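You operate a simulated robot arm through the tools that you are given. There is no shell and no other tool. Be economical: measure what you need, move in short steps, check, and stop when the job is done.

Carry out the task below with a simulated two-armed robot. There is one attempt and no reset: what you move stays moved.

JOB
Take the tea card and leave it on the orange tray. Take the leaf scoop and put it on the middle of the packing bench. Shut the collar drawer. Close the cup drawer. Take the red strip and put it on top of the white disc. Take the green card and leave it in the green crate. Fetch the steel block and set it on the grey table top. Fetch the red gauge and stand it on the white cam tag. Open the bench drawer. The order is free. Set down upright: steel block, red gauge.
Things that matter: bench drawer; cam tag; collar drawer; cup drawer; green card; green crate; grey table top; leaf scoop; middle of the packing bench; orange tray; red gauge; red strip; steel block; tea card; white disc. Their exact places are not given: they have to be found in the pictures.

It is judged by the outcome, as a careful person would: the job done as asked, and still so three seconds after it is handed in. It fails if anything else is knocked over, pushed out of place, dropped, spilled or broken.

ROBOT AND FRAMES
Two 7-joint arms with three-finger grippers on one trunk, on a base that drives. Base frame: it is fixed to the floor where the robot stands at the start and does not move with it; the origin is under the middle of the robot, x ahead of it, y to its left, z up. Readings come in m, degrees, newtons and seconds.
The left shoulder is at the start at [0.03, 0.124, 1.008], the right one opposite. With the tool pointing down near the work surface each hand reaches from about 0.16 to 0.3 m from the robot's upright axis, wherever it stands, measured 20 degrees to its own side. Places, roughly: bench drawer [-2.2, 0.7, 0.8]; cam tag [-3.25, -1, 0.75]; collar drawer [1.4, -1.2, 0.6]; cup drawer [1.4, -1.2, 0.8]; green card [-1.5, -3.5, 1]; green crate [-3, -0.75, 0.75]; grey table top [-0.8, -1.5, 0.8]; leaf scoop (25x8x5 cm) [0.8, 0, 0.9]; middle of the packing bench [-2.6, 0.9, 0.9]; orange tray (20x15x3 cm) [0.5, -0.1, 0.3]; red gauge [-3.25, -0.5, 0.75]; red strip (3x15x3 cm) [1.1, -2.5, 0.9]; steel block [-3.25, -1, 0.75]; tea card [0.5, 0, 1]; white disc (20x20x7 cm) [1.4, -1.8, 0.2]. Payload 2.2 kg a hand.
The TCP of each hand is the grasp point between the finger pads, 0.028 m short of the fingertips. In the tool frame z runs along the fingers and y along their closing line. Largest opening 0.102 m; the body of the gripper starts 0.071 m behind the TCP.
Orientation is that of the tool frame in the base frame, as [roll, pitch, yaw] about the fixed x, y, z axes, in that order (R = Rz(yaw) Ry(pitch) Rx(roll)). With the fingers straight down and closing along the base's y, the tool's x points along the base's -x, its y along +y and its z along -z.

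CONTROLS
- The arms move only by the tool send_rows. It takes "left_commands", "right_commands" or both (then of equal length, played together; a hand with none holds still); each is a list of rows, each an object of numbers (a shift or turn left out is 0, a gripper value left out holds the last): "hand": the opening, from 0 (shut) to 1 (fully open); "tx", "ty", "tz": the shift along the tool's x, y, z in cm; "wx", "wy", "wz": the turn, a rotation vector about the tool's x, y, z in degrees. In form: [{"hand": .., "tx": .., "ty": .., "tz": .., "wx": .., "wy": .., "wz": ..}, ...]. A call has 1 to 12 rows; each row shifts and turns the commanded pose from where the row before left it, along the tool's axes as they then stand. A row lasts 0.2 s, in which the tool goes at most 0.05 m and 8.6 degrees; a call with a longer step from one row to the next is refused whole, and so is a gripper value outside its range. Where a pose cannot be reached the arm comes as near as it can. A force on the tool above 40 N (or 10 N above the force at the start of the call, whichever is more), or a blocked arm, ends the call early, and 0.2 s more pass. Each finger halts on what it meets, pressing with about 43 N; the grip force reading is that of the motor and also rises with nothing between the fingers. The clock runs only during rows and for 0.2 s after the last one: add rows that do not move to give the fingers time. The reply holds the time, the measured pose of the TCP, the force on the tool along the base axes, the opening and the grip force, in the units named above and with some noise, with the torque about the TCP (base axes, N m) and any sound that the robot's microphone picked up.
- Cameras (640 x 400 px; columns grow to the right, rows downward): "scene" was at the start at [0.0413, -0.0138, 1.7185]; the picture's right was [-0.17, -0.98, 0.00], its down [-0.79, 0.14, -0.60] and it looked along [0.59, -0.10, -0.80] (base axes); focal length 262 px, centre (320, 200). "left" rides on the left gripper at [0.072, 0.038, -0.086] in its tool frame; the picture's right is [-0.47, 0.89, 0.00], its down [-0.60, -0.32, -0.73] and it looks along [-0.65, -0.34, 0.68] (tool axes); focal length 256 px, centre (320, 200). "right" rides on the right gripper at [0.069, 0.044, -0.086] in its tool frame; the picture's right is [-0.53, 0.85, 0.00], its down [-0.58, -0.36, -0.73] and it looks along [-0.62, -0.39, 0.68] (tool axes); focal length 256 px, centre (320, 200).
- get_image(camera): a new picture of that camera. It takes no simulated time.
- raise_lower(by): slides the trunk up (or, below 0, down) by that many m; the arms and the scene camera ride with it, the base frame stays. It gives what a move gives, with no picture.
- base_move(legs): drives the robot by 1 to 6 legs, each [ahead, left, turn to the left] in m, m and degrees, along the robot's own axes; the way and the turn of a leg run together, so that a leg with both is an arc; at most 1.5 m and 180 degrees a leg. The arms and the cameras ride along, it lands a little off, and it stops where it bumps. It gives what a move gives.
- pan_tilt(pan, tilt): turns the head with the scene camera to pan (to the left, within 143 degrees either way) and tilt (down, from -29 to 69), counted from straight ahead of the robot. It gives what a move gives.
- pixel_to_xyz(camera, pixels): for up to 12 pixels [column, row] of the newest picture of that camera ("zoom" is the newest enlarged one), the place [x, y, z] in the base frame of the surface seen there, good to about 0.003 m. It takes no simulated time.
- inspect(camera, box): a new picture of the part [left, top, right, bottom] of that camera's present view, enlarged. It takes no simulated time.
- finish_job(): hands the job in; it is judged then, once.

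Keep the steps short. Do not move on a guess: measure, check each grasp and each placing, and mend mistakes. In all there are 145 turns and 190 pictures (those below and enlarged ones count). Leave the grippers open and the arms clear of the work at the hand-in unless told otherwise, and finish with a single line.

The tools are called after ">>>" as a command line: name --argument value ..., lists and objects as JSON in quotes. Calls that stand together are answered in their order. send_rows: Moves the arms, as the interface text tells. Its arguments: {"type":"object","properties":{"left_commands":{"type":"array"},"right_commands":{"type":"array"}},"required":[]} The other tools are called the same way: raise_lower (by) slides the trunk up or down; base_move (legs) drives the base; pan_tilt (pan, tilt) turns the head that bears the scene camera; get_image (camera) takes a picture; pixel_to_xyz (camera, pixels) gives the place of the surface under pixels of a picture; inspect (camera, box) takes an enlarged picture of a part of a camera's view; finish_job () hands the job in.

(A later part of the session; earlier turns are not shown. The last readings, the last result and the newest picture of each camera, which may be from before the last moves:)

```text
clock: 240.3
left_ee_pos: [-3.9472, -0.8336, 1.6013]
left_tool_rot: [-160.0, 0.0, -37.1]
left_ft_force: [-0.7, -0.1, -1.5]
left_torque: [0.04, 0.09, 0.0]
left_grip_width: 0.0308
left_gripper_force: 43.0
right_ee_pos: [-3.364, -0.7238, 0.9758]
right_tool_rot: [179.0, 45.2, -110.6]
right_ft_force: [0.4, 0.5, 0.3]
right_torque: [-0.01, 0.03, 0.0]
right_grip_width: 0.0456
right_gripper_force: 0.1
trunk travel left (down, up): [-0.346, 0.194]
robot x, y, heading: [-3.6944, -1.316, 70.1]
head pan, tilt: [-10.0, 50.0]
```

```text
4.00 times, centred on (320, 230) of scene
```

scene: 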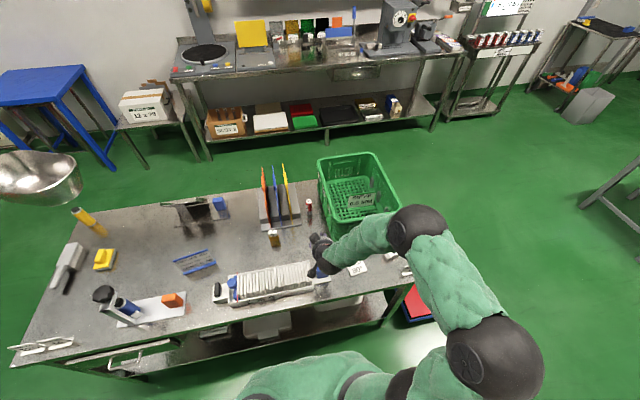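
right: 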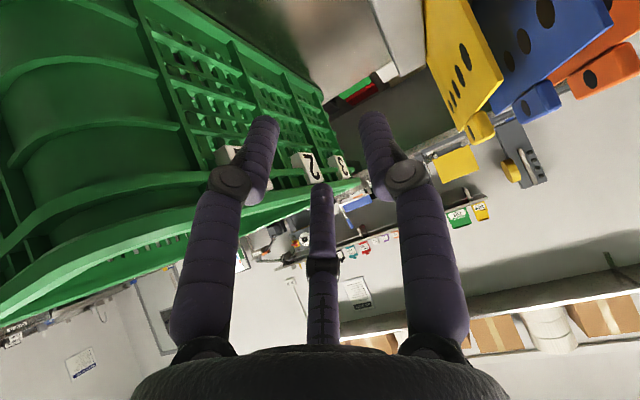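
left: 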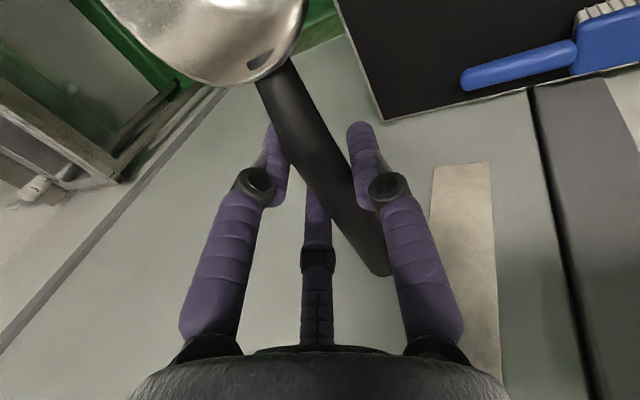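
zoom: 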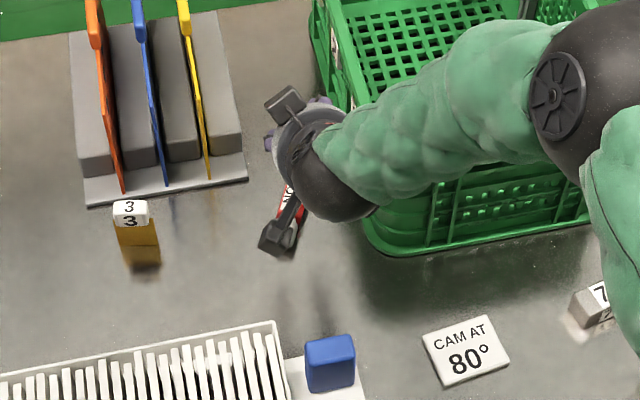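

The gauge is lying on the table. I'll move the hand right, rotating it to point down and 20° back, for an unobstructed view and the next grasp.

>>> send_rows --right_commands '[{"ty": -3.5, "tx": -1.4, "tz": -1.4}, {"ty": -3.5, "tx": -1.4, "tz": -1.4}, {"ty": -3.5, "wy": 8.1}, {"ty": -2.5, "wy": 8.1}, {"wy": 8.1}, {"wy": 8.1}, {"wy": 8.1}, {"wy": 8.1}, {"wy": 8.1}, {"wy": 8.1}, {}]'

>>> inspect --camera "scene" --box '[270, 180, 370, 280]'

>>> pixel_to_xyz --camera "zoom" --pixels '[[285, 190], [290, 200], [285, 215], [280, 230], [275, 245], [290, 240], [300, 190], [295, 180]]'

```text
clock: 242.7
left_ee_pos: [-3.9479, -0.8357, 1.6022]
left_tool_rot: [-160.0, 0.2, -37.2]
left_ft_force: [-0.3, 0.6, -1.5]
left_torque: [0.08, 0.1, -0.01]
left_grip_width: 0.031
left_gripper_force: 43.4
right_ee_pos: [-3.2731, -0.8059, 1.0005]
right_tool_rot: [179.4, -14.0, -109.7]
right_ft_force: [0.4, 0.8, -0.4]
right_torque: [0.01, 0.0, -0.03]
right_grip_width: 0.046
right_gripper_force: 0.1
right hand out of reach, approached as far as the arm can: row 8, 9, 10
trunk travel left (down, up): [-0.346, 0.194]
robot x, y, heading: [-3.6987, -1.317, 70.1]
head pan, tilt: [-10.0, 50.0]
```

```text
4.00 times, centred on (320, 230) of scene
```

zoom: 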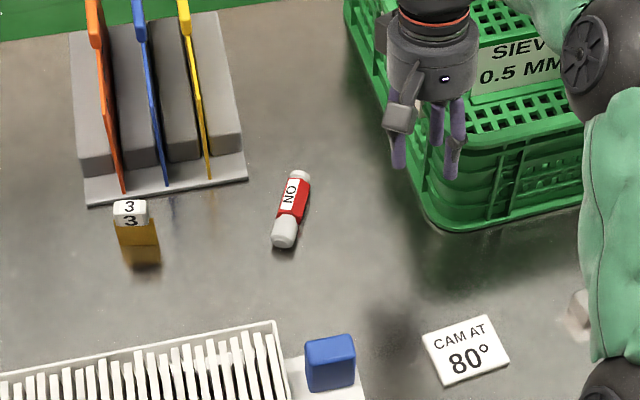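

```text
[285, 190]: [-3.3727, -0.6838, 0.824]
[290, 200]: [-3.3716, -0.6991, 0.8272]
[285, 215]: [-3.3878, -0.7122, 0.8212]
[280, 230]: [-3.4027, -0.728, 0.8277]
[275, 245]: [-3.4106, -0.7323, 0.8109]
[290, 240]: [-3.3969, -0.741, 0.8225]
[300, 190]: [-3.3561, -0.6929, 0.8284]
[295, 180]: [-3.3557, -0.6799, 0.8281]
```

The gauge lies with its base toward me, axis heading ≈56°, from (-3.405,-0.745) to (-3.35,-0.665). I'll align the hand's yaw to it and move above its cap end.

>>> send_rows --right_commands '[{"wz": 6.9}, {"wz": 6.9}, {"tx": -1.46, "ty": 3.55, "tz": 1.12}, {"tx": -1.46, "ty": 3.55, "tz": 1.12}, {"tx": -1.46, "ty": 3.55, "tz": 1.12}, {"tx": -1.46, "ty": 3.55, "tz": 1.12}, {}]'

>>> get_image --camera "right"

>>> inspect --camera "scene" --box '[270, 180, 370, 280]'

```text
clock: 244.3
left_ee_pos: [-3.9471, -0.8356, 1.6026]
left_tool_rot: [-160.1, 0.1, -37.2]
left_ft_force: [-0.1, 0.2, -1.5]
left_torque: [0.1, 0.14, 0.04]
left_grip_width: 0.031
left_gripper_force: 42.9
right_ee_pos: [-3.3672, -0.7073, 0.9377]
right_tool_rot: [-177.2, -13.7, -124.1]
right_ft_force: [-0.3, 0.2, 0.2]
right_torque: [0.04, 0.01, -0.03]
right_grip_width: 0.0461
right_gripper_force: 0.0
right hand out of reach, approached as far as the arm can: row 6
trunk travel left (down, up): [-0.346, 0.194]
robot x, y, heading: [-3.6953, -1.316, 69.9]
head pan, tilt: [-10.0, 50.0]
```

```text
46 pictures are left
```

right: 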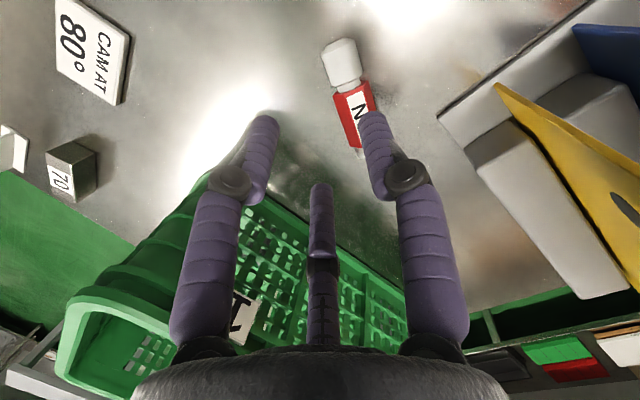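

```text
4.00 times, centred on (320, 230) of scene
```

zoom: 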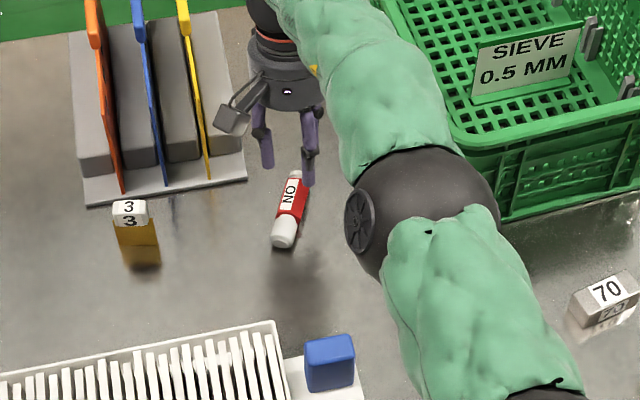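

I'll measure the gauge axis from the right camera for the final alignment.

>>> pixel_to_xyz --camera "right" --pixels '[[340, 50], [345, 70], [350, 95], [354, 110], [357, 130], [359, 152], [335, 80], [365, 95]]'

>>> inspect --camera "right" --box '[280, 20, 420, 160]'

```text
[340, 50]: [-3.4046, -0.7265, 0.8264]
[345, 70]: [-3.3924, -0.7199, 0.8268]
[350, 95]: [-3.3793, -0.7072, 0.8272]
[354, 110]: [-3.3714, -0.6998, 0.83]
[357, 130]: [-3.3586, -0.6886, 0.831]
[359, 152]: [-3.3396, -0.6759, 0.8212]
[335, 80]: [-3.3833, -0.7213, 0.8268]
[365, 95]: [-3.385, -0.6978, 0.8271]
```

```text
2.86 times, centred on (350, 90) of right
```

zoom: 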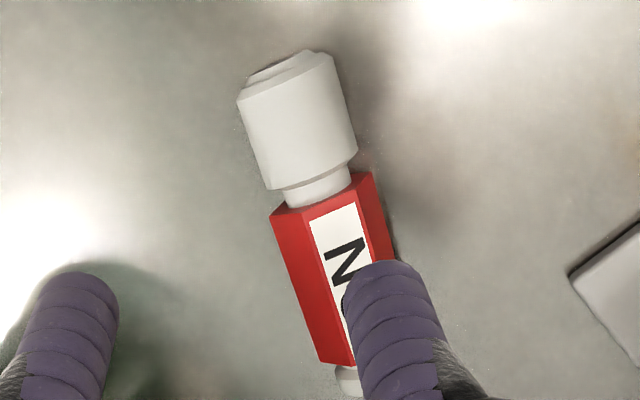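

The axis heading is really about 39°. I'll rotate 17° more, centre, and descend most of the way.

>>> send_rows --right_commands '[{"wz": 8.5}, {"wz": 8.5}, {"tx": -0.9, "ty": 0.67, "tz": 2.2}, {"tx": -0.9, "tz": 2.2}, {"tx": -0.9, "tz": 2.2}, {}]'

>>> get_image --camera "right"

```text
clock: 245.7
left_ee_pos: [-3.9483, -0.8362, 1.603]
left_tool_rot: [-160.0, -0.1, -37.1]
left_ft_force: [-0.3, 0.0, -1.2]
left_torque: [0.04, 0.09, -0.02]
left_grip_width: 0.0311
left_gripper_force: 43.7
right_ee_pos: [-3.3676, -0.7216, 0.8848]
right_tool_rot: [-173.2, -12.4, -141.4]
right_ft_force: [-0.2, -0.9, 0.0]
right_torque: [0.01, 0.01, -0.01]
right_grip_width: 0.0461
right_gripper_force: 0.0
right hand out of reach, approached as far as the arm can: row 3, 4, 5
trunk travel left (down, up): [-0.346, 0.194]
robot x, y, heading: [-3.6963, -1.3195, 70.1]
head pan, tilt: [-10.0, 50.0]
```

```text
43 pictures are left
```

right: 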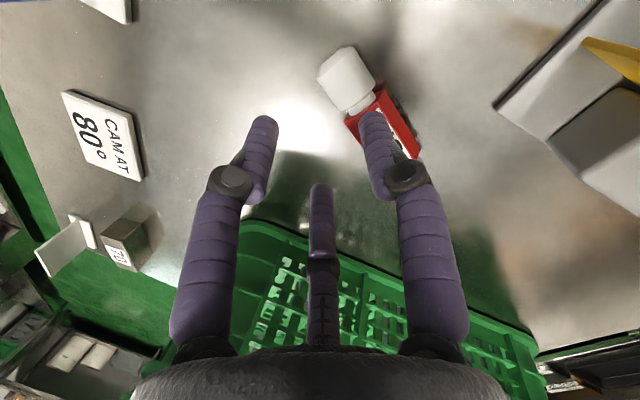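

The back-tilted hand is at its reach limit here. I'll raise it, drive 4 cm closer, and lower the trunk 8 cm for more reach.

>>> send_rows --right_commands '[{"tz": -4}, {"tz": -4}, {"tz": -3}]'

>>> base_move --legs '[[0.045, 0, 0]]'

>>> raise_lower --by -0.08

>>> get_image --camera "right"

```text
clock: 246.5
left_ee_pos: [-3.9481, -0.8349, 1.6025]
left_tool_rot: [-160.0, 0.0, -37.0]
left_ft_force: [-0.9, -0.1, -1.5]
left_torque: [0.09, 0.1, 0.03]
left_grip_width: 0.0306
left_gripper_force: 42.9
right_ee_pos: [-3.3592, -0.7047, 0.9826]
right_tool_rot: [-173.2, -12.4, -141.4]
right_ft_force: [0.5, -0.1, -0.5]
right_torque: [0.01, 0.0, 0.02]
right_grip_width: 0.0454
right_gripper_force: 0.1
right hand out of reach, approached as far as the arm can: row 2, 3
trunk travel left (down, up): [-0.346, 0.194]
robot x, y, heading: [-3.6982, -1.3149, 70.2]
head pan, tilt: [-10.0, 50.0]
```

```text
clock: 247.4
left_ee_pos: [-3.9321, -0.7905, 1.6008]
left_tool_rot: [-160.1, 0.0, -37.2]
left_ft_force: [1.2, 0.8, -1.3]
left_torque: [0.05, 0.12, 0.02]
left_grip_width: 0.0306
left_gripper_force: 42.9
right_ee_pos: [-3.3418, -0.6617, 0.982]
right_tool_rot: [-173.2, -12.4, -141.4]
right_ft_force: [-0.1, 0.2, -0.5]
right_torque: [-0.02, -0.02, -0.02]
right_grip_width: 0.0458
right_gripper_force: 0.1
trunk travel left (down, up): [-0.346, 0.194]
robot x, y, heading: [-3.6819, -1.2757, 69.8]
head pan, tilt: [-10.0, 50.0]
```

```text
clock: 248.6
left_ee_pos: [-3.9326, -0.7921, 1.5224]
left_tool_rot: [-160.0, 0.0, -37.2]
left_ft_force: [-0.5, 0.0, -0.7]
left_torque: [0.09, 0.13, -0.02]
left_grip_width: 0.0309
left_gripper_force: 42.8
right_ee_pos: [-3.3421, -0.6619, 0.9035]
right_tool_rot: [-173.2, -12.2, -141.4]
right_ft_force: [-0.4, 0.6, 0.0]
right_torque: [0.0, -0.02, -0.01]
right_grip_width: 0.0457
right_gripper_force: 0.0
trunk travel left (down, up): [-0.266, 0.274]
robot x, y, heading: [-3.6833, -1.2755, 70.0]
head pan, tilt: [-10.0, 50.0]
```

```text
42 pictures are left
```

right: 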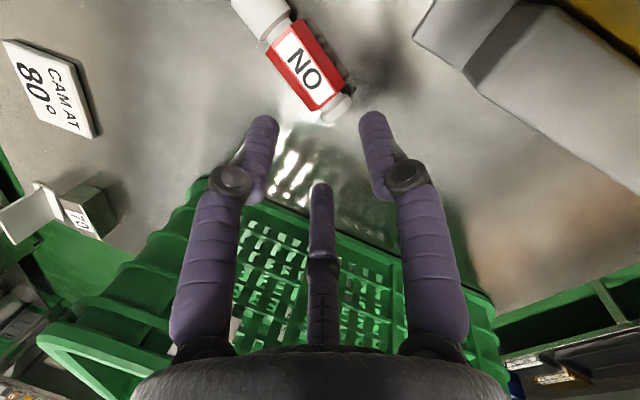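

The hand is now aligned with the gauge axis. I'll move over the grip point, descend most of the way, and remeasure.

>>> send_rows --right_commands '[{"tx": 1.0, "ty": -0.4, "hand": 0.55}, {"tx": 0.93}, {"tz": 2.5}, {"tz": 2.0}, {}]'

>>> get_image --camera "right"

>>> pixel_to_xyz --camera "right" --pixels '[[290, 30], [305, 55], [320, 80], [335, 100], [345, 115], [280, 10], [325, 100], [335, 75]]'

```text
clock: 249.8
left_ee_pos: [-3.9318, -0.7912, 1.5223]
left_tool_rot: [-159.9, 0.0, -37.1]
left_ft_force: [0.0, -0.4, -1.6]
left_torque: [0.13, 0.11, 0.01]
left_grip_width: 0.0308
left_gripper_force: 43.0
right_ee_pos: [-3.3585, -0.6862, 0.8659]
right_tool_rot: [-173.1, -12.4, -141.5]
right_ft_force: [-0.3, -0.3, -0.2]
right_torque: [0.0, -0.01, -0.04]
right_grip_width: 0.0559
right_gripper_force: 0.0
trunk travel left (down, up): [-0.266, 0.274]
robot x, y, heading: [-3.6801, -1.276, 70.0]
head pan, tilt: [-10.0, 50.0]
```

```text
41 pictures are left
```

right: 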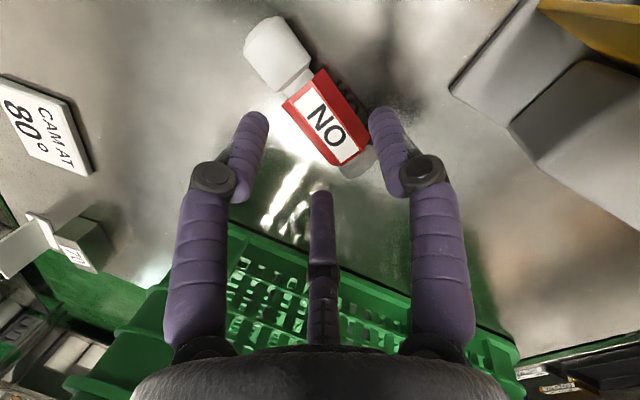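

```text
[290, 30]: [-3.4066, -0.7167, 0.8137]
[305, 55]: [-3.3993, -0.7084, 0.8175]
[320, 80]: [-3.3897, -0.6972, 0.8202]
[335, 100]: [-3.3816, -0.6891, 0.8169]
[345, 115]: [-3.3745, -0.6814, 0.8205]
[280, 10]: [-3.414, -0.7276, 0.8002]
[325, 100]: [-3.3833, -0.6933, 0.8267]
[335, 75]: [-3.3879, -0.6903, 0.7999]
```

I'll measure the gauge's axis points in this picture.

>>> pixel_to_xyz --camera "right" --pixels '[[270, 45], [280, 55], [300, 88], [318, 105], [327, 120], [338, 140], [350, 155], [358, 162]]'

```text
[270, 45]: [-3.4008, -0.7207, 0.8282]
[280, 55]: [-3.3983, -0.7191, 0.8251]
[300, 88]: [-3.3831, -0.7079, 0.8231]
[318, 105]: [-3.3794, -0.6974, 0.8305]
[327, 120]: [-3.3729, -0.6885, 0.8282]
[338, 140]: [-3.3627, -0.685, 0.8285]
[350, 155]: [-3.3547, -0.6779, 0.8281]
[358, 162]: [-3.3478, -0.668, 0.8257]
```

I'll make a small correction (+0.8 cm along Y), descend 3.4 cm and close.

>>> send_rows --right_commands '[{"ty": 0.8, "tx": -0.3}, {"tz": 2}, {"tz": 1.4}, {"hand": 0}, {}, {}, {}]'

>>> get_image --camera "right"

```text
clock: 251.4
left_ee_pos: [-3.9318, -0.7928, 1.5223]
left_tool_rot: [-160.1, 0.1, -37.3]
left_ft_force: [-0.2, 0.3, -1.2]
left_torque: [0.05, 0.11, -0.01]
left_grip_width: 0.0308
left_gripper_force: 42.6
right_ee_pos: [-3.3641, -0.6838, 0.8305]
right_tool_rot: [-173.3, -12.2, -141.3]
right_ft_force: [-3.4, 4.4, 14.4]
right_torque: [0.1, 0.22, -0.06]
right_grip_width: 0.043
right_gripper_force: 42.9
trunk travel left (down, up): [-0.266, 0.274]
robot x, y, heading: [-3.6808, -1.2785, 70.0]
head pan, tilt: [-10.0, 50.0]
```

```text
40 pictures are left
```

right: 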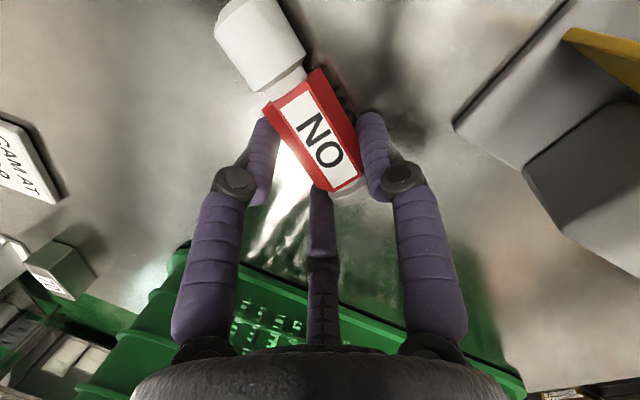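

Gripped across the red body. I'll lift 12 cm and rotate the hand 90° so the gauge stands upright.

>>> send_rows --right_commands '[{"tx": 0.84, "ty": -0.46, "tz": -3.88}, {"tx": 0.84, "ty": -0.46, "tz": -3.88}, {"tx": 0.84, "ty": -0.46, "tz": -3.88}, {"wy": -8.5}, {"wy": -8.5}, {"wy": -8.5}, {"wy": -8.5}, {"wy": -8.5}, {"wy": -8.5}, {"wy": -8.5}, {"wy": -8.5}, {"wy": -8.5}]'

>>> send_rows --right_commands '[{"wy": -8.5}, {"wy": -5}, {"wz": 6.6}, {}]'

>>> get_image --camera "right"

>>> get_image --camera "scene"

```text
clock: 254.0
left_ee_pos: [-3.9326, -0.7912, 1.5219]
left_tool_rot: [-160.1, 0.0, -37.1]
left_ft_force: [0.5, 0.6, -1.5]
left_torque: [0.07, 0.1, -0.02]
left_grip_width: 0.0307
left_gripper_force: 43.3
right_ee_pos: [-3.3642, -0.687, 0.9484]
right_tool_rot: [-165.3, 63.4, -126.7]
right_ft_force: [0.5, 0.0, -1.7]
right_torque: [-0.04, 0.01, 0.03]
right_grip_width: 0.0423
right_gripper_force: 43.0
trunk travel left (down, up): [-0.266, 0.274]
robot x, y, heading: [-3.686, -1.2779, 70.1]
head pan, tilt: [-10.0, 50.0]
```

```text
clock: 255.0
left_ee_pos: [-3.932, -0.7908, 1.5223]
left_tool_rot: [-160.0, -0.1, -37.2]
left_ft_force: [-0.6, 0.6, -0.9]
left_torque: [0.09, 0.09, 0.0]
left_grip_width: 0.0309
left_gripper_force: 42.5
right_ee_pos: [-3.3642, -0.6868, 0.947]
right_tool_rot: [-179.5, 77.6, -140.8]
right_ft_force: [-0.3, 0.1, -2.4]
right_torque: [-0.06, 0.03, -0.02]
right_grip_width: 0.0427
right_gripper_force: 42.8
trunk travel left (down, up): [-0.266, 0.274]
robot x, y, heading: [-3.682, -1.2747, 69.9]
head pan, tilt: [-10.0, 50.0]
```

```text
39 pictures are left
```

right: 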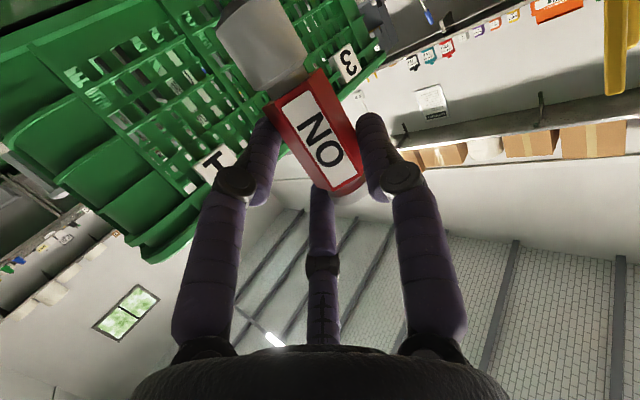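

```text
38 pictures are left
```

scene: 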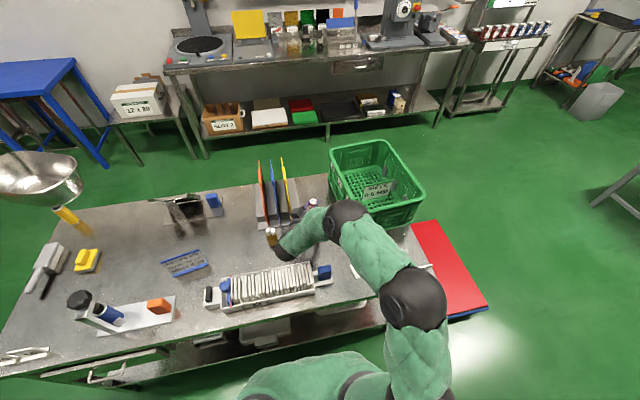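

I'll measure the gauge's axis in the grip to check that it's vertical.

>>> pixel_to_xyz --camera "right" --pixels '[[240, 15], [262, 45], [275, 70], [295, 100], [318, 130], [335, 165], [320, 115]]'

>>> inspect --camera "scene" --box '[260, 190, 350, 270]'

```text
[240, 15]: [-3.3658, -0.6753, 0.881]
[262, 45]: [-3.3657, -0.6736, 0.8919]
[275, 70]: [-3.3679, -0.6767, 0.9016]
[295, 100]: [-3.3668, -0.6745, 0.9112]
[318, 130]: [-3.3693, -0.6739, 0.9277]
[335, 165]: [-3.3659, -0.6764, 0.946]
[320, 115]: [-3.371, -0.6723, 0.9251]
```

```text
5.00 times, centred on (305, 230) of scene
```

zoom: 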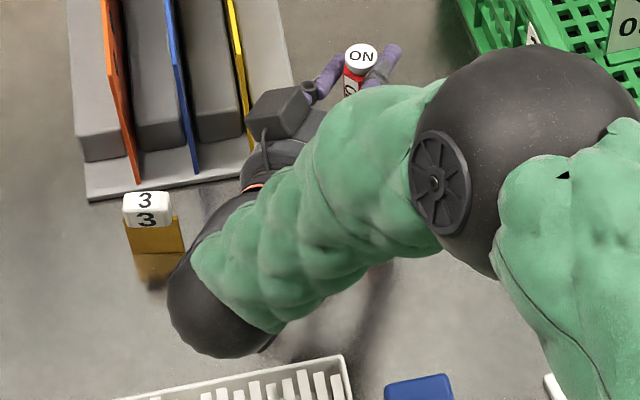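

The gauge is vertical: its axis points share the same x,y, and the bottom is 6.7 cm below the TCP. I'll raise it 12 cm and move the base back and right, so the hand keeps its posture, bringing it above the cam tag.

>>> send_rows --right_commands '[{"tx": -3.9, "tz": -0.87}, {"tx": -3.9, "tz": -0.87}, {"tx": -3.9, "tz": -0.87}, {}]'

>>> base_move --legs '[[-0.231, 0, 0], [0, -0.143, 0]]'

>>> get_image --camera "scene"

>>> inspect --camera "scene" --box '[260, 170, 380, 270]'

```text
clock: 256.0
left_ee_pos: [-3.9312, -0.7914, 1.5219]
left_tool_rot: [-160.1, 0.0, -37.2]
left_ft_force: [0.0, -0.1, -1.1]
left_torque: [0.08, 0.09, 0.01]
left_grip_width: 0.0309
left_gripper_force: 43.4
right_ee_pos: [-3.3659, -0.6849, 1.0678]
right_tool_rot: [-179.0, 77.7, -140.3]
right_ft_force: [0.3, 0.6, -1.5]
right_torque: [-0.01, -0.02, -0.02]
right_grip_width: 0.0427
right_gripper_force: 42.6
trunk travel left (down, up): [-0.266, 0.274]
robot x, y, heading: [-3.684, -1.2759, 70.2]
head pan, tilt: [-10.0, 50.0]
```

```text
clock: 258.6
left_ee_pos: [-3.8711, -1.0553, 1.5229]
left_tool_rot: [-160.2, 0.1, -37.4]
left_ft_force: [0.5, -1.1, -2.0]
left_torque: [0.08, 0.16, 0.02]
left_grip_width: 0.0308
left_gripper_force: 42.9
right_ee_pos: [-3.3068, -0.9525, 1.0685]
right_tool_rot: [-179.6, 77.6, -141.1]
right_ft_force: [-0.4, -0.6, -2.3]
right_torque: [-0.02, 0.02, 0.03]
right_grip_width: 0.0423
right_gripper_force: 42.9
trunk travel left (down, up): [-0.266, 0.274]
robot x, y, heading: [-3.6276, -1.5378, 69.7]
head pan, tilt: [-10.0, 50.0]
```

```text
36 pictures are left
```

scene: 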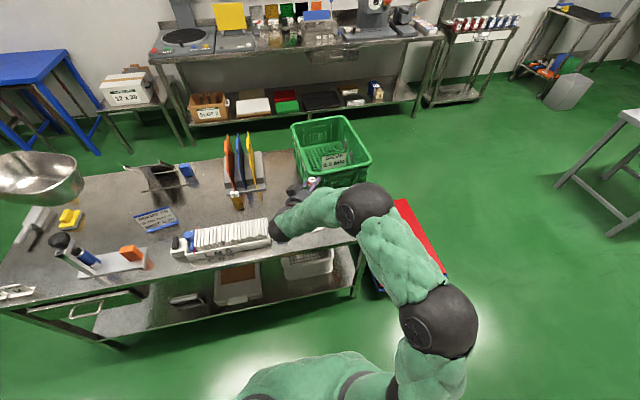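

```text
4.00 times, centred on (320, 220) of scene
```

zoom: 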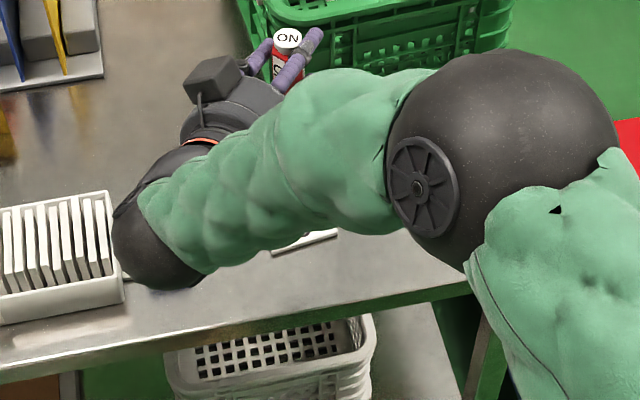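

The landing is within 3 mm of the target. I'll lower 18 cm and check just above the tag.

>>> send_rows --right_commands '[{"tx": 4.4, "tz": 0.97}, {"tx": 4.4, "tz": 0.97}, {"tx": 4.4, "tz": 0.97}, {"tx": 3.8, "tz": 0.84}, {}]'

>>> get_image --camera "right"

>>> inspect --camera "scene" --box '[260, 170, 380, 270]'

```text
clock: 259.8
left_ee_pos: [-3.8734, -1.0548, 1.5216]
left_tool_rot: [-160.1, -0.1, -37.5]
left_ft_force: [0.3, -0.5, -1.7]
left_torque: [0.07, 0.08, -0.01]
left_grip_width: 0.0308
left_gripper_force: 42.5
right_ee_pos: [-3.306, -0.9537, 0.8946]
right_tool_rot: [-179.2, 77.7, -140.8]
right_ft_force: [-0.1, 0.2, -0.9]
right_torque: [-0.01, 0.02, -0.01]
right_grip_width: 0.0424
right_gripper_force: 42.5
trunk travel left (down, up): [-0.266, 0.274]
robot x, y, heading: [-3.6276, -1.5415, 70.0]
head pan, tilt: [-10.0, 50.0]
```

```text
34 pictures are left
```

right: 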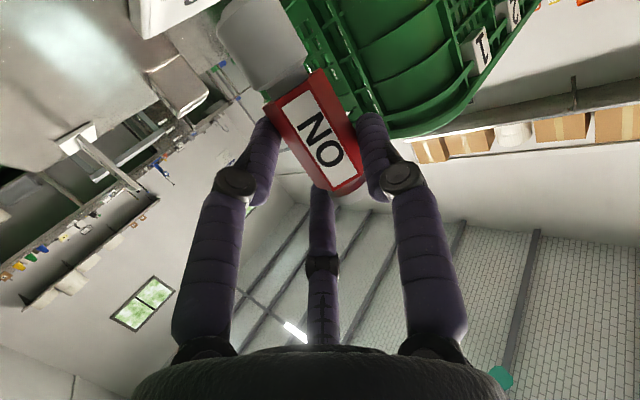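

```text
4.00 times, centred on (320, 220) of scene
```

zoom: 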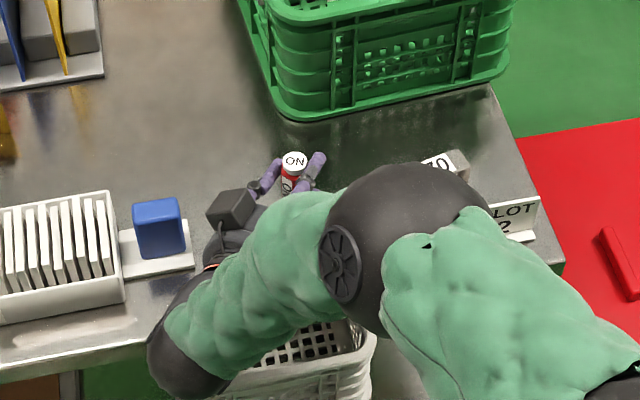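

A white edge, likely the tag, shows at (170,15) beside the gauge base. I'll measure it and the gauge base before setting down.

>>> pixel_to_xyz --camera "right" --pixels '[[135, 20], [150, 32], [180, 15], [210, 3], [230, 15], [262, 45], [160, 5]]'

>>> pixel_to_xyz --camera "scene" --pixels '[[313, 210], [350, 211], [340, 225], [330, 215], [356, 209], [368, 224]]'

```text
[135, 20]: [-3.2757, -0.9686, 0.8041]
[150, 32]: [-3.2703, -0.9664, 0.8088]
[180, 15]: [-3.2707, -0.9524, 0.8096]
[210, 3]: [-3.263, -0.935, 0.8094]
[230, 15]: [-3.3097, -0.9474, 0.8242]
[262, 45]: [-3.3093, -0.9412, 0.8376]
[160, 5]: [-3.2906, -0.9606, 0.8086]
```

```text
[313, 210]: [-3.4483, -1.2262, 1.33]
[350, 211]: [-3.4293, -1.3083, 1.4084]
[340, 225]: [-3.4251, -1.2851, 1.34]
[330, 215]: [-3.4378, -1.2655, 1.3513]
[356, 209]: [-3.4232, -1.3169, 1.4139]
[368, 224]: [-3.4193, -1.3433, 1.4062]
```

Gauge centre ≈(-3.296,-0.938), which matches the tag centre. I'll lower in small steps to contact.

>>> send_rows --right_commands '[{"tx": 0.8, "tz": 0.17}, {"tx": 0.35, "tz": 0.08}, {"tx": 0.25, "tz": 0.05}, {"tx": 0.2, "tz": 0.04}, {"tx": 0.15, "tz": 0.03}, {}]'

>>> pixel_to_xyz --camera "right" --pixels '[[262, 45]]'

```text
clock: 261.2
left_ee_pos: [-3.8756, -1.056, 1.5238]
left_tool_rot: [-160.0, 0.0, -37.5]
left_ft_force: [0.6, 0.0, -0.9]
left_torque: [0.1, 0.1, -0.01]
left_grip_width: 0.031
left_gripper_force: 43.2
right_ee_pos: [-3.3068, -0.9519, 0.8805]
right_tool_rot: [179.8, 77.9, -141.8]
right_ft_force: [-1.2, -2.1, 20.2]
right_torque: [0.15, -0.14, -0.03]
right_grip_width: 0.0426
right_gripper_force: 43.2
trunk travel left (down, up): [-0.266, 0.274]
robot x, y, heading: [-3.6258, -1.5376, 70.1]
head pan, tilt: [-10.0, 50.0]
```

```text
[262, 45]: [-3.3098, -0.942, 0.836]
```

Contact at 20 N, so it is seated. I'll ease off slightly, open, and draw straight back.

>>> send_rows --right_commands '[{"tx": -0.1}, {"hand": 0.62}, {}, {}, {"tz": -1.5}, {"tz": -2.5}, {"tz": -3}, {"tz": -3}, {}]'

>>> get_image --camera "right"

>>> inspect --camera "scene" --box '[260, 170, 380, 270]'

```text
clock: 263.2
left_ee_pos: [-3.8734, -1.0536, 1.5214]
left_tool_rot: [-160.1, 0.0, -37.3]
left_ft_force: [0.3, -0.8, -1.0]
left_torque: [0.07, 0.14, 0.02]
left_grip_width: 0.0307
left_gripper_force: 42.9
right_ee_pos: [-3.3865, -1.0122, 0.8989]
right_tool_rot: [-179.1, 77.7, -140.9]
right_ft_force: [0.6, -0.2, -0.3]
right_torque: [0.02, 0.02, 0.0]
right_grip_width: 0.0632
right_gripper_force: 0.1
trunk travel left (down, up): [-0.266, 0.274]
robot x, y, heading: [-3.6272, -1.5386, 70.0]
head pan, tilt: [-10.0, 50.0]
```

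```text
32 pictures are left
```

right: 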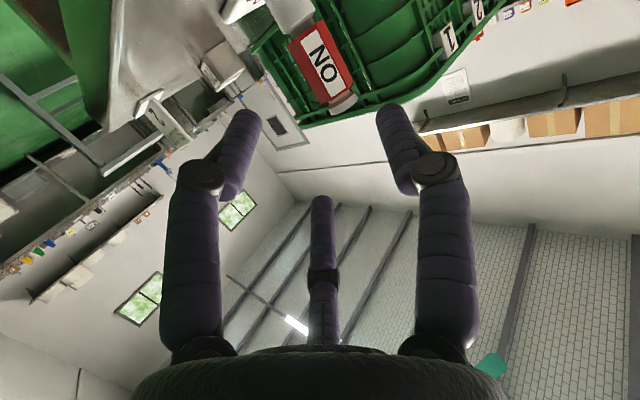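

```text
4.00 times, centred on (320, 220) of scene
```

zoom: 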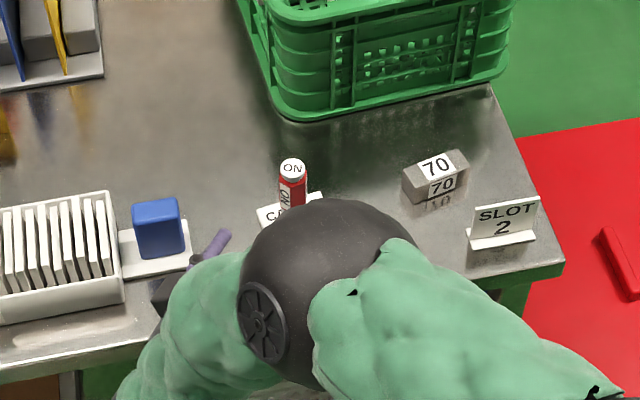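

The red gauge stands upright on the white cam tag. Next, the steel block: I raise and reorient the hand to 45°, heading ~74°, open it, and shift the base.

>>> send_rows --right_commands '[{"tx": -4, "tz": -2.0}, {"tx": -4, "tz": -2.0}, {"tx": -4, "tz": -2.0, "hand": 0.9}, {"wy": 8.2}, {"wy": 8.2}, {"wy": 8.2}, {"wy": 8.1}, {"wx": -4.95, "wz": -4.95}, {"wx": -4.95, "wz": -4.95}, {"wx": -4.95, "wz": -4.95}, {"wx": -4.95, "wz": -4.95}, {"wx": -4.95, "wz": -4.95}]'

>>> base_move --legs '[[0, -0.22, 0], [0.12, 0, 0]]'

>>> get_image --camera "scene"

>>> get_image --camera "right"

```text
clock: 265.8
left_ee_pos: [-3.8733, -1.0547, 1.522]
left_tool_rot: [-160.1, 0.1, -37.4]
left_ft_force: [-0.2, -0.3, -0.4]
left_torque: [0.09, 0.08, 0.01]
left_grip_width: 0.0306
left_gripper_force: 43.2
right_ee_pos: [-3.4104, -1.0325, 1.0298]
right_tool_rot: [-179.9, 44.8, -106.4]
right_ft_force: [0.5, 0.0, 0.0]
right_torque: [0.0, 0.02, -0.01]
right_grip_width: 0.0918
right_gripper_force: 0.1
trunk travel left (down, up): [-0.266, 0.274]
robot x, y, heading: [-3.6266, -1.5397, 69.9]
head pan, tilt: [-10.0, 50.0]
```

```text
clock: 268.3
left_ee_pos: [-3.6256, -1.0158, 1.522]
left_tool_rot: [-160.1, 0.1, -37.5]
left_ft_force: [0.3, -0.2, -0.8]
left_torque: [0.03, 0.12, -0.01]
left_grip_width: 0.0308
left_gripper_force: 42.8
right_ee_pos: [-3.1619, -0.9944, 1.0281]
right_tool_rot: [-179.9, 44.9, -106.5]
right_ft_force: [0.2, 0.0, -0.8]
right_torque: [0.02, -0.04, -0.01]
right_grip_width: 0.0917
right_gripper_force: 0.1
trunk travel left (down, up): [-0.266, 0.274]
robot x, y, heading: [-3.3792, -1.5026, 69.5]
head pan, tilt: [-10.0, 50.0]
```

```text
30 pictures are left
```

scene: 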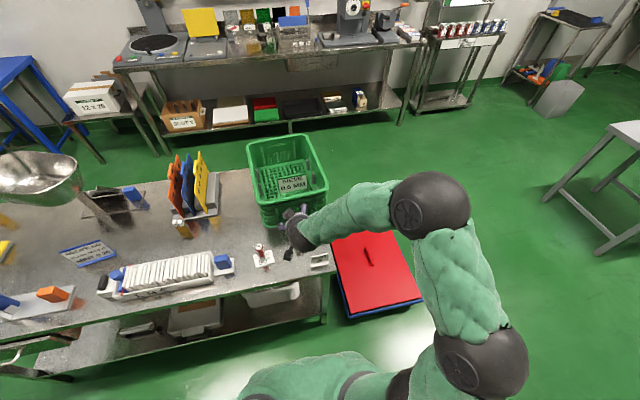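

```text
29 pictures are left
```

right: 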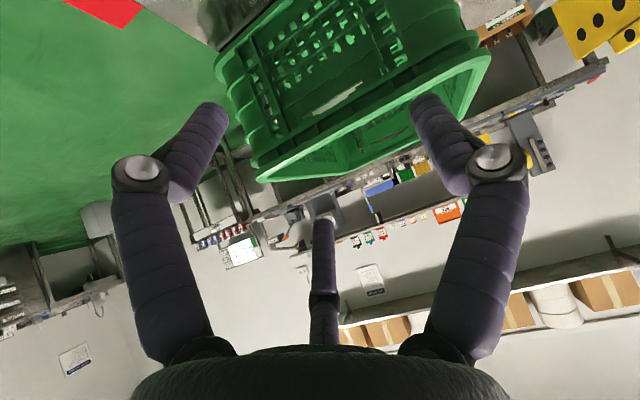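

I'll approach the block at (-3.136,-0.959), top z=0.834, stopping 5 cm short.

>>> send_rows --right_commands '[{"tx": 3.7, "ty": -0.5}, {"tx": 3.6, "ty": -0.5}, {"tx": 3.6, "ty": -0.47}, {"tz": 4}, {"tz": 4}, {"tz": 3.8}, {}]'

>>> get_image --camera "right"

>>> pixel_to_xyz --camera "right" --pixels '[[300, 90], [320, 100], [340, 90], [320, 120], [280, 100], [360, 100], [320, 70]]'

```text
clock: 269.9
left_ee_pos: [-3.6251, -1.017, 1.5223]
left_tool_rot: [-159.9, 0.0, -37.5]
left_ft_force: [-0.2, -0.4, -1.2]
left_torque: [0.09, 0.11, 0.0]
left_grip_width: 0.0309
left_gripper_force: 42.8
right_ee_pos: [-3.146, -0.9946, 0.8657]
right_tool_rot: [-179.9, 44.9, -106.5]
right_ft_force: [-0.6, -0.2, 0.1]
right_torque: [0.0, 0.01, -0.02]
right_grip_width: 0.0919
right_gripper_force: 0.1
trunk travel left (down, up): [-0.266, 0.274]
robot x, y, heading: [-3.3784, -1.5033, 69.4]
head pan, tilt: [-10.0, 50.0]
```

```text
28 pictures are left
```

right: 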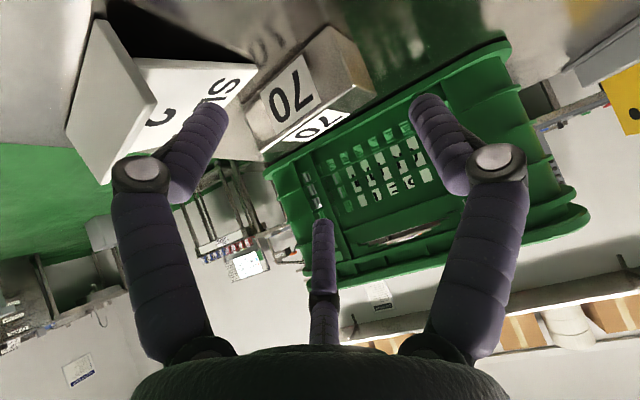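

```text
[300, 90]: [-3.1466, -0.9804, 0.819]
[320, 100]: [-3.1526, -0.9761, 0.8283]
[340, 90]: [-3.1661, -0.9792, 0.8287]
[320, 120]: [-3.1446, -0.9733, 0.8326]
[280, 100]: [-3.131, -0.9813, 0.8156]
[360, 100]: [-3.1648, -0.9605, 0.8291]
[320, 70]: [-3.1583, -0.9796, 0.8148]
```

The block is between the fingers and slightly rotated, and the SLOT card is clear. I'll turn 10°, advance 5 cm, close, and lift 12 cm.

>>> send_rows --right_commands '[{"wx": -3.5, "wz": -3.5}, {"wx": -3.5, "wz": -3.5, "ty": -0.5}, {"tz": 2.5}, {"tz": 2.4}, {"hand": 0}, {}, {}, {}]'

>>> send_rows --right_commands '[{"tx": -1.4, "tz": -1.4}, {"tx": -2.8, "tz": -2.8}, {"tx": -2.8, "tz": -2.8}, {"tx": -2.8, "tz": -2.8}, {}]'

>>> get_image --camera "right"

```text
clock: 271.4
left_ee_pos: [-3.6255, -1.0167, 1.5209]
left_tool_rot: [-160.2, 0.0, -37.5]
left_ft_force: [0.2, 1.0, -2.0]
left_torque: [0.03, 0.12, 0.0]
left_grip_width: 0.0307
left_gripper_force: 42.9
right_ee_pos: [-3.1357, -0.9524, 0.8423]
right_tool_rot: [-179.4, 46.1, -96.4]
right_ft_force: [-3.2, -12.8, 23.3]
right_torque: [0.61, -0.04, -0.12]
right_grip_width: 0.002
right_gripper_force: 31.4
trunk travel left (down, up): [-0.266, 0.274]
robot x, y, heading: [-3.3762, -1.5065, 69.8]
head pan, tilt: [-10.0, 50.0]
stopped in row 7 (right hand): the force on the tool passed its limit at 56 N (the readings are from after the stop); the commanded pose is now the measured one
```

```text
clock: 272.6
left_ee_pos: [-3.6267, -1.0159, 1.5211]
left_tool_rot: [-160.0, 0.0, -37.4]
left_ft_force: [0.5, -0.1, -2.1]
left_torque: [0.05, 0.1, -0.04]
left_grip_width: 0.031
left_gripper_force: 43.0
right_ee_pos: [-3.1375, -0.9551, 0.9829]
right_tool_rot: [-179.6, 46.0, -96.3]
right_ft_force: [0.7, -0.5, -0.6]
right_torque: [-0.01, -0.01, 0.02]
right_grip_width: 0.002
right_gripper_force: 31.2
trunk travel left (down, up): [-0.266, 0.274]
robot x, y, heading: [-3.3778, -1.5008, 69.9]
head pan, tilt: [-10.0, 50.0]
```

```text
27 pictures are left
```

right: 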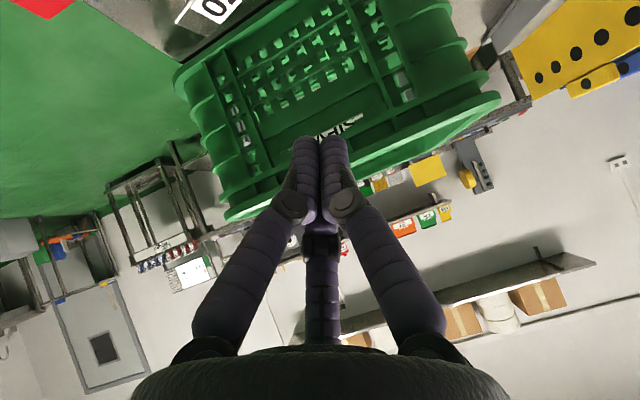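

Missed: the fingers closed above the block. I'll look at where the block is now.

>>> inspect --camera "scene" --box '[240, 220, 340, 280]'

>>> pixel_to_xyz --camera "zoom" --pixels '[[290, 170], [320, 165], [350, 160], [300, 190], [340, 185], [320, 200], [360, 190], [280, 190]]'

```text
6.40 times, centred on (290, 250) of scene
```

zoom: 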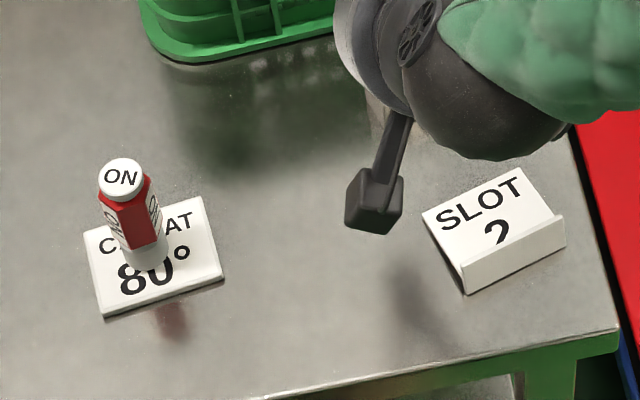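

```text
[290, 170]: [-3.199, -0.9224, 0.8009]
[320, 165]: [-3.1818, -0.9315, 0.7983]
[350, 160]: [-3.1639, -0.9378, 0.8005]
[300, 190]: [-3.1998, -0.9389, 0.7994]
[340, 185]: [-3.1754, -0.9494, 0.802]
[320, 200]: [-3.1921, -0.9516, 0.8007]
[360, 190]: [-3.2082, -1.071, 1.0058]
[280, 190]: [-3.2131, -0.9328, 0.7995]
```

The SLOT 2 card has been tipped onto its face, and I must set it up again afterwards. First I move the hand up, back and steeper to see the block and card.

>>> send_rows --right_commands '[{"tx": -1.5, "tz": -3.5, "hand": 0.9}, {"tx": 0.5, "tz": -4}, {"tx": 2.5, "tz": -3}, {"wy": 8.3}, {"wy": 8.3}, {"wy": 8.3, "ty": 3}, {"ty": 3}, {}]'

>>> inspect --camera "scene" --box '[240, 200, 350, 280]'

>>> get_image --camera "right"

```text
clock: 274.4
left_ee_pos: [-3.6258, -1.016, 1.5219]
left_tool_rot: [-160.0, 0.1, -37.4]
left_ft_force: [0.5, -0.6, -1.9]
left_torque: [0.07, 0.1, -0.04]
left_grip_width: 0.0309
left_gripper_force: 43.1
right_ee_pos: [-3.206, -1.0345, 1.0433]
right_tool_rot: [-179.6, 21.1, -96.7]
right_ft_force: [-0.3, -0.6, -0.1]
right_torque: [0.02, -0.02, 0.03]
right_grip_width: 0.0918
right_gripper_force: 0.0
trunk travel left (down, up): [-0.266, 0.274]
robot x, y, heading: [-3.3757, -1.5032, 69.8]
head pan, tilt: [-10.0, 50.0]
```

```text
5.00 times, centred on (295, 240) of scene
```

zoom: 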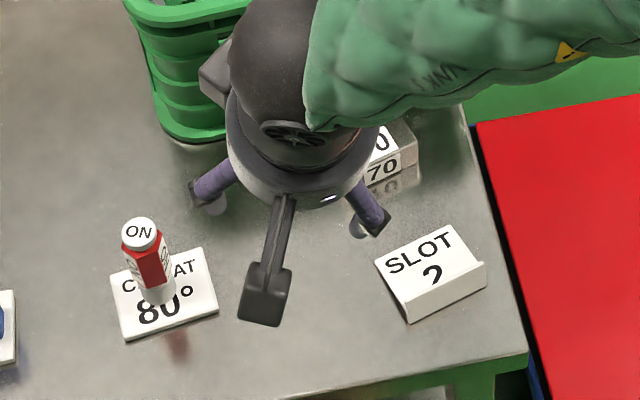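

```text
24 pictures are left
```

right: 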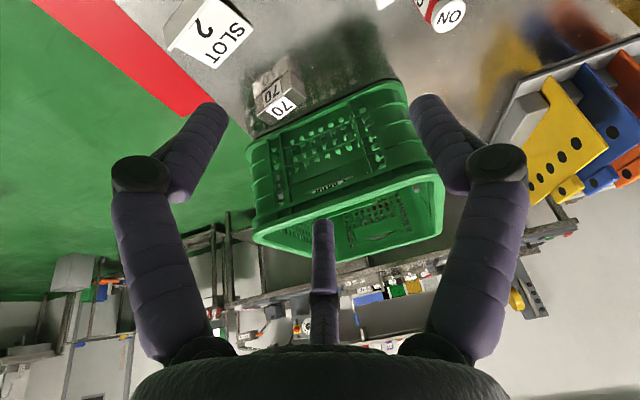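

I'll measure the block and the tipped card.

>>> pixel_to_xyz --camera "right" --pixels '[[283, 103], [292, 112], [266, 120], [290, 98], [300, 88], [258, 95], [268, 85], [210, 38], [180, 30], [225, 60], [195, 10], [240, 25]]'

>>> inspect --camera "right" --box '[150, 0, 330, 140]'

```text
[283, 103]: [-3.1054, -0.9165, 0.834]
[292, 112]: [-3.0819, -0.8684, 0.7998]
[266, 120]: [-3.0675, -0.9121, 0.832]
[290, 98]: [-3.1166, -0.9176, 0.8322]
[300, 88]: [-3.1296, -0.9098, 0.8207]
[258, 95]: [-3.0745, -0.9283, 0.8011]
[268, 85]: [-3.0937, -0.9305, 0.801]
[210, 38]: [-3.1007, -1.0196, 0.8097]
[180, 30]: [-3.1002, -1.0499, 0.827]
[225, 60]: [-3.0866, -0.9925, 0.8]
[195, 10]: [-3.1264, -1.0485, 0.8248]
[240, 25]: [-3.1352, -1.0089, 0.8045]
```

```text
2.86 times, centred on (240, 70) of right
```

zoom: 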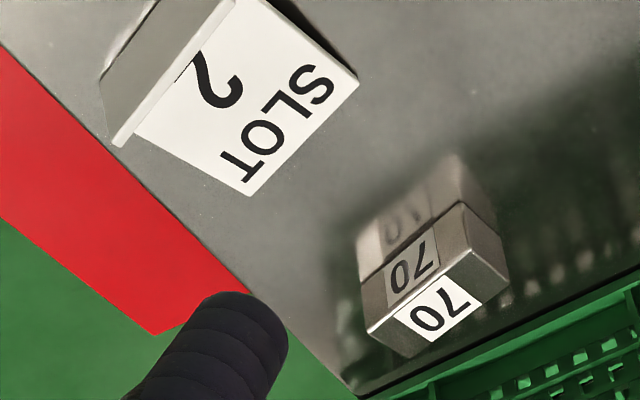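

Block top centre ≈(-3.095,-0.908). With the steeper hand I'll come down over it: lateral alignment first, then along the tool, close, and lift.

>>> send_rows --right_commands '[{"tx": -1.62, "ty": -3.17}, {"tx": -1.62, "ty": -3.17}, {"tx": -1.62, "ty": -3.17}, {"tz": 4.4}, {"tz": 4.4}, {"tz": 4.4}, {"tz": 4.4}, {"tz": 3.6}, {"tz": 2.7}, {"hand": 0}, {}, {}]'

>>> send_rows --right_commands '[{}, {"tx": -0.7, "tz": -1.87}, {"tx": -1.4, "tz": -3.7}, {"tx": -1.4, "tz": -3.7}, {"tx": -1.4, "tz": -3.7}, {}]'

>>> get_image --camera "right"

```text
clock: 277.0
left_ee_pos: [-3.6275, -1.0179, 1.523]
left_tool_rot: [-159.9, 0.1, -37.4]
left_ft_force: [-1.1, 0.4, -1.4]
left_torque: [0.08, 0.09, 0.01]
left_grip_width: 0.0313
left_gripper_force: 42.9
right_ee_pos: [-3.096, -0.9146, 0.8377]
right_tool_rot: [-179.7, 21.3, -96.8]
right_ft_force: [-3.4, 0.3, 11.1]
right_torque: [-0.17, 0.07, 0.05]
right_grip_width: 0.0431
right_gripper_force: 42.6
trunk travel left (down, up): [-0.266, 0.274]
robot x, y, heading: [-3.3758, -1.5022, 69.8]
head pan, tilt: [-10.0, 50.0]
```

```text
clock: 278.4
left_ee_pos: [-3.6254, -1.0155, 1.5218]
left_tool_rot: [-160.2, 0.0, -37.3]
left_ft_force: [-0.6, 0.3, -1.0]
left_torque: [0.05, 0.07, 0.03]
left_grip_width: 0.0308
left_gripper_force: 43.3
right_ee_pos: [-3.0954, -0.9164, 0.9736]
right_tool_rot: [-179.5, 21.0, -96.7]
right_ft_force: [0.2, 0.0, -4.4]
right_torque: [-0.04, 0.09, 0.0]
right_grip_width: 0.0355
right_gripper_force: 43.3
trunk travel left (down, up): [-0.266, 0.274]
robot x, y, heading: [-3.381, -1.5061, 69.6]
head pan, tilt: [-10.0, 50.0]
```

```text
22 pictures are left
```

right: 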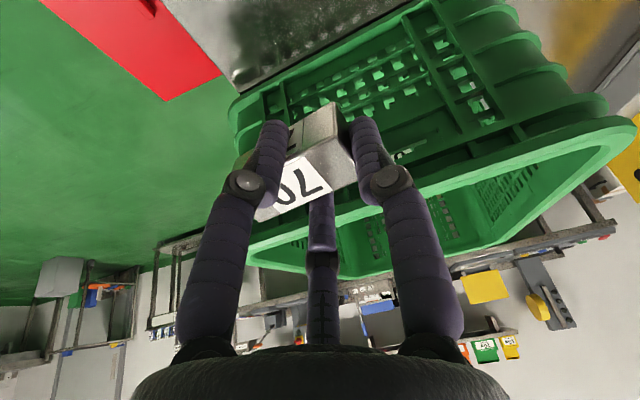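

The block is held level with its label up. I'll drive it to the grey table, facing heading 0, and look.

>>> base_move --legs '[[-0.27, 0, 0], [0, 0, -69.6], [1.45, 0, 0], [0.35, 0.22, 0]]'

>>> pan_tilt --pan -5 --tilt 50

>>> get_image --camera "scene"

>>> pixel_to_xyz --camera "scene" --pixels '[[320, 150], [320, 200], [320, 230], [250, 180], [400, 180], [300, 260], [350, 250]]'

```text
clock: 292.3
left_ee_pos: [-1.3681, -1.0046, 1.5211]
left_tool_rot: [-160.1, 0.0, -102.0]
left_ft_force: [1.2, 0.1, -1.0]
left_torque: [0.12, -0.02, -0.03]
left_grip_width: 0.0308
left_gripper_force: 43.7
right_ee_pos: [-1.0497, -1.4405, 0.9741]
right_tool_rot: [-179.7, 21.1, -161.2]
right_ft_force: [0.6, 0.2, -5.6]
right_torque: [0.06, 0.06, 0.04]
right_grip_width: 0.0352
right_gripper_force: 43.2
trunk travel left (down, up): [-0.266, 0.274]
robot x, y, heading: [-1.7012, -1.4352, 5.2]
head pan, tilt: [-10.0, 50.0]
```

```text
clock: 292.9
left_ee_pos: [-1.3688, -1.0046, 1.5225]
left_tool_rot: [-160.1, -0.1, -101.7]
left_ft_force: [0.5, 0.6, -0.8]
left_torque: [0.16, -0.02, -0.01]
left_grip_width: 0.0309
left_gripper_force: 43.1
right_ee_pos: [-1.0513, -1.4413, 0.974]
right_tool_rot: [-179.6, 21.1, -161.2]
right_ft_force: [0.5, 0.6, -5.2]
right_torque: [0.09, 0.03, 0.01]
right_grip_width: 0.0358
right_gripper_force: 42.5
trunk travel left (down, up): [-0.266, 0.274]
robot x, y, heading: [-1.7009, -1.4378, 5.2]
head pan, tilt: [-5.0, 50.0]
```

```text
21 pictures are left
```

scene: 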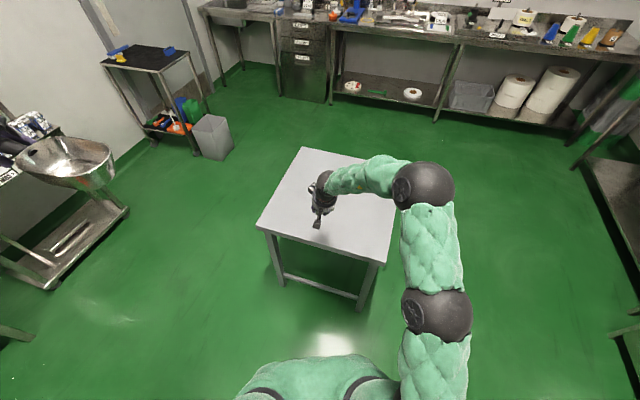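

```text
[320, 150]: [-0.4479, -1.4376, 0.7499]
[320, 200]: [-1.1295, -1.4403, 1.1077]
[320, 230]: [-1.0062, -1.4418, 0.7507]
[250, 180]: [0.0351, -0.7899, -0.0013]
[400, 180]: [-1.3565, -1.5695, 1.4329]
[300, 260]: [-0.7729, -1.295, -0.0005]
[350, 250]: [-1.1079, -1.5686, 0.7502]
```

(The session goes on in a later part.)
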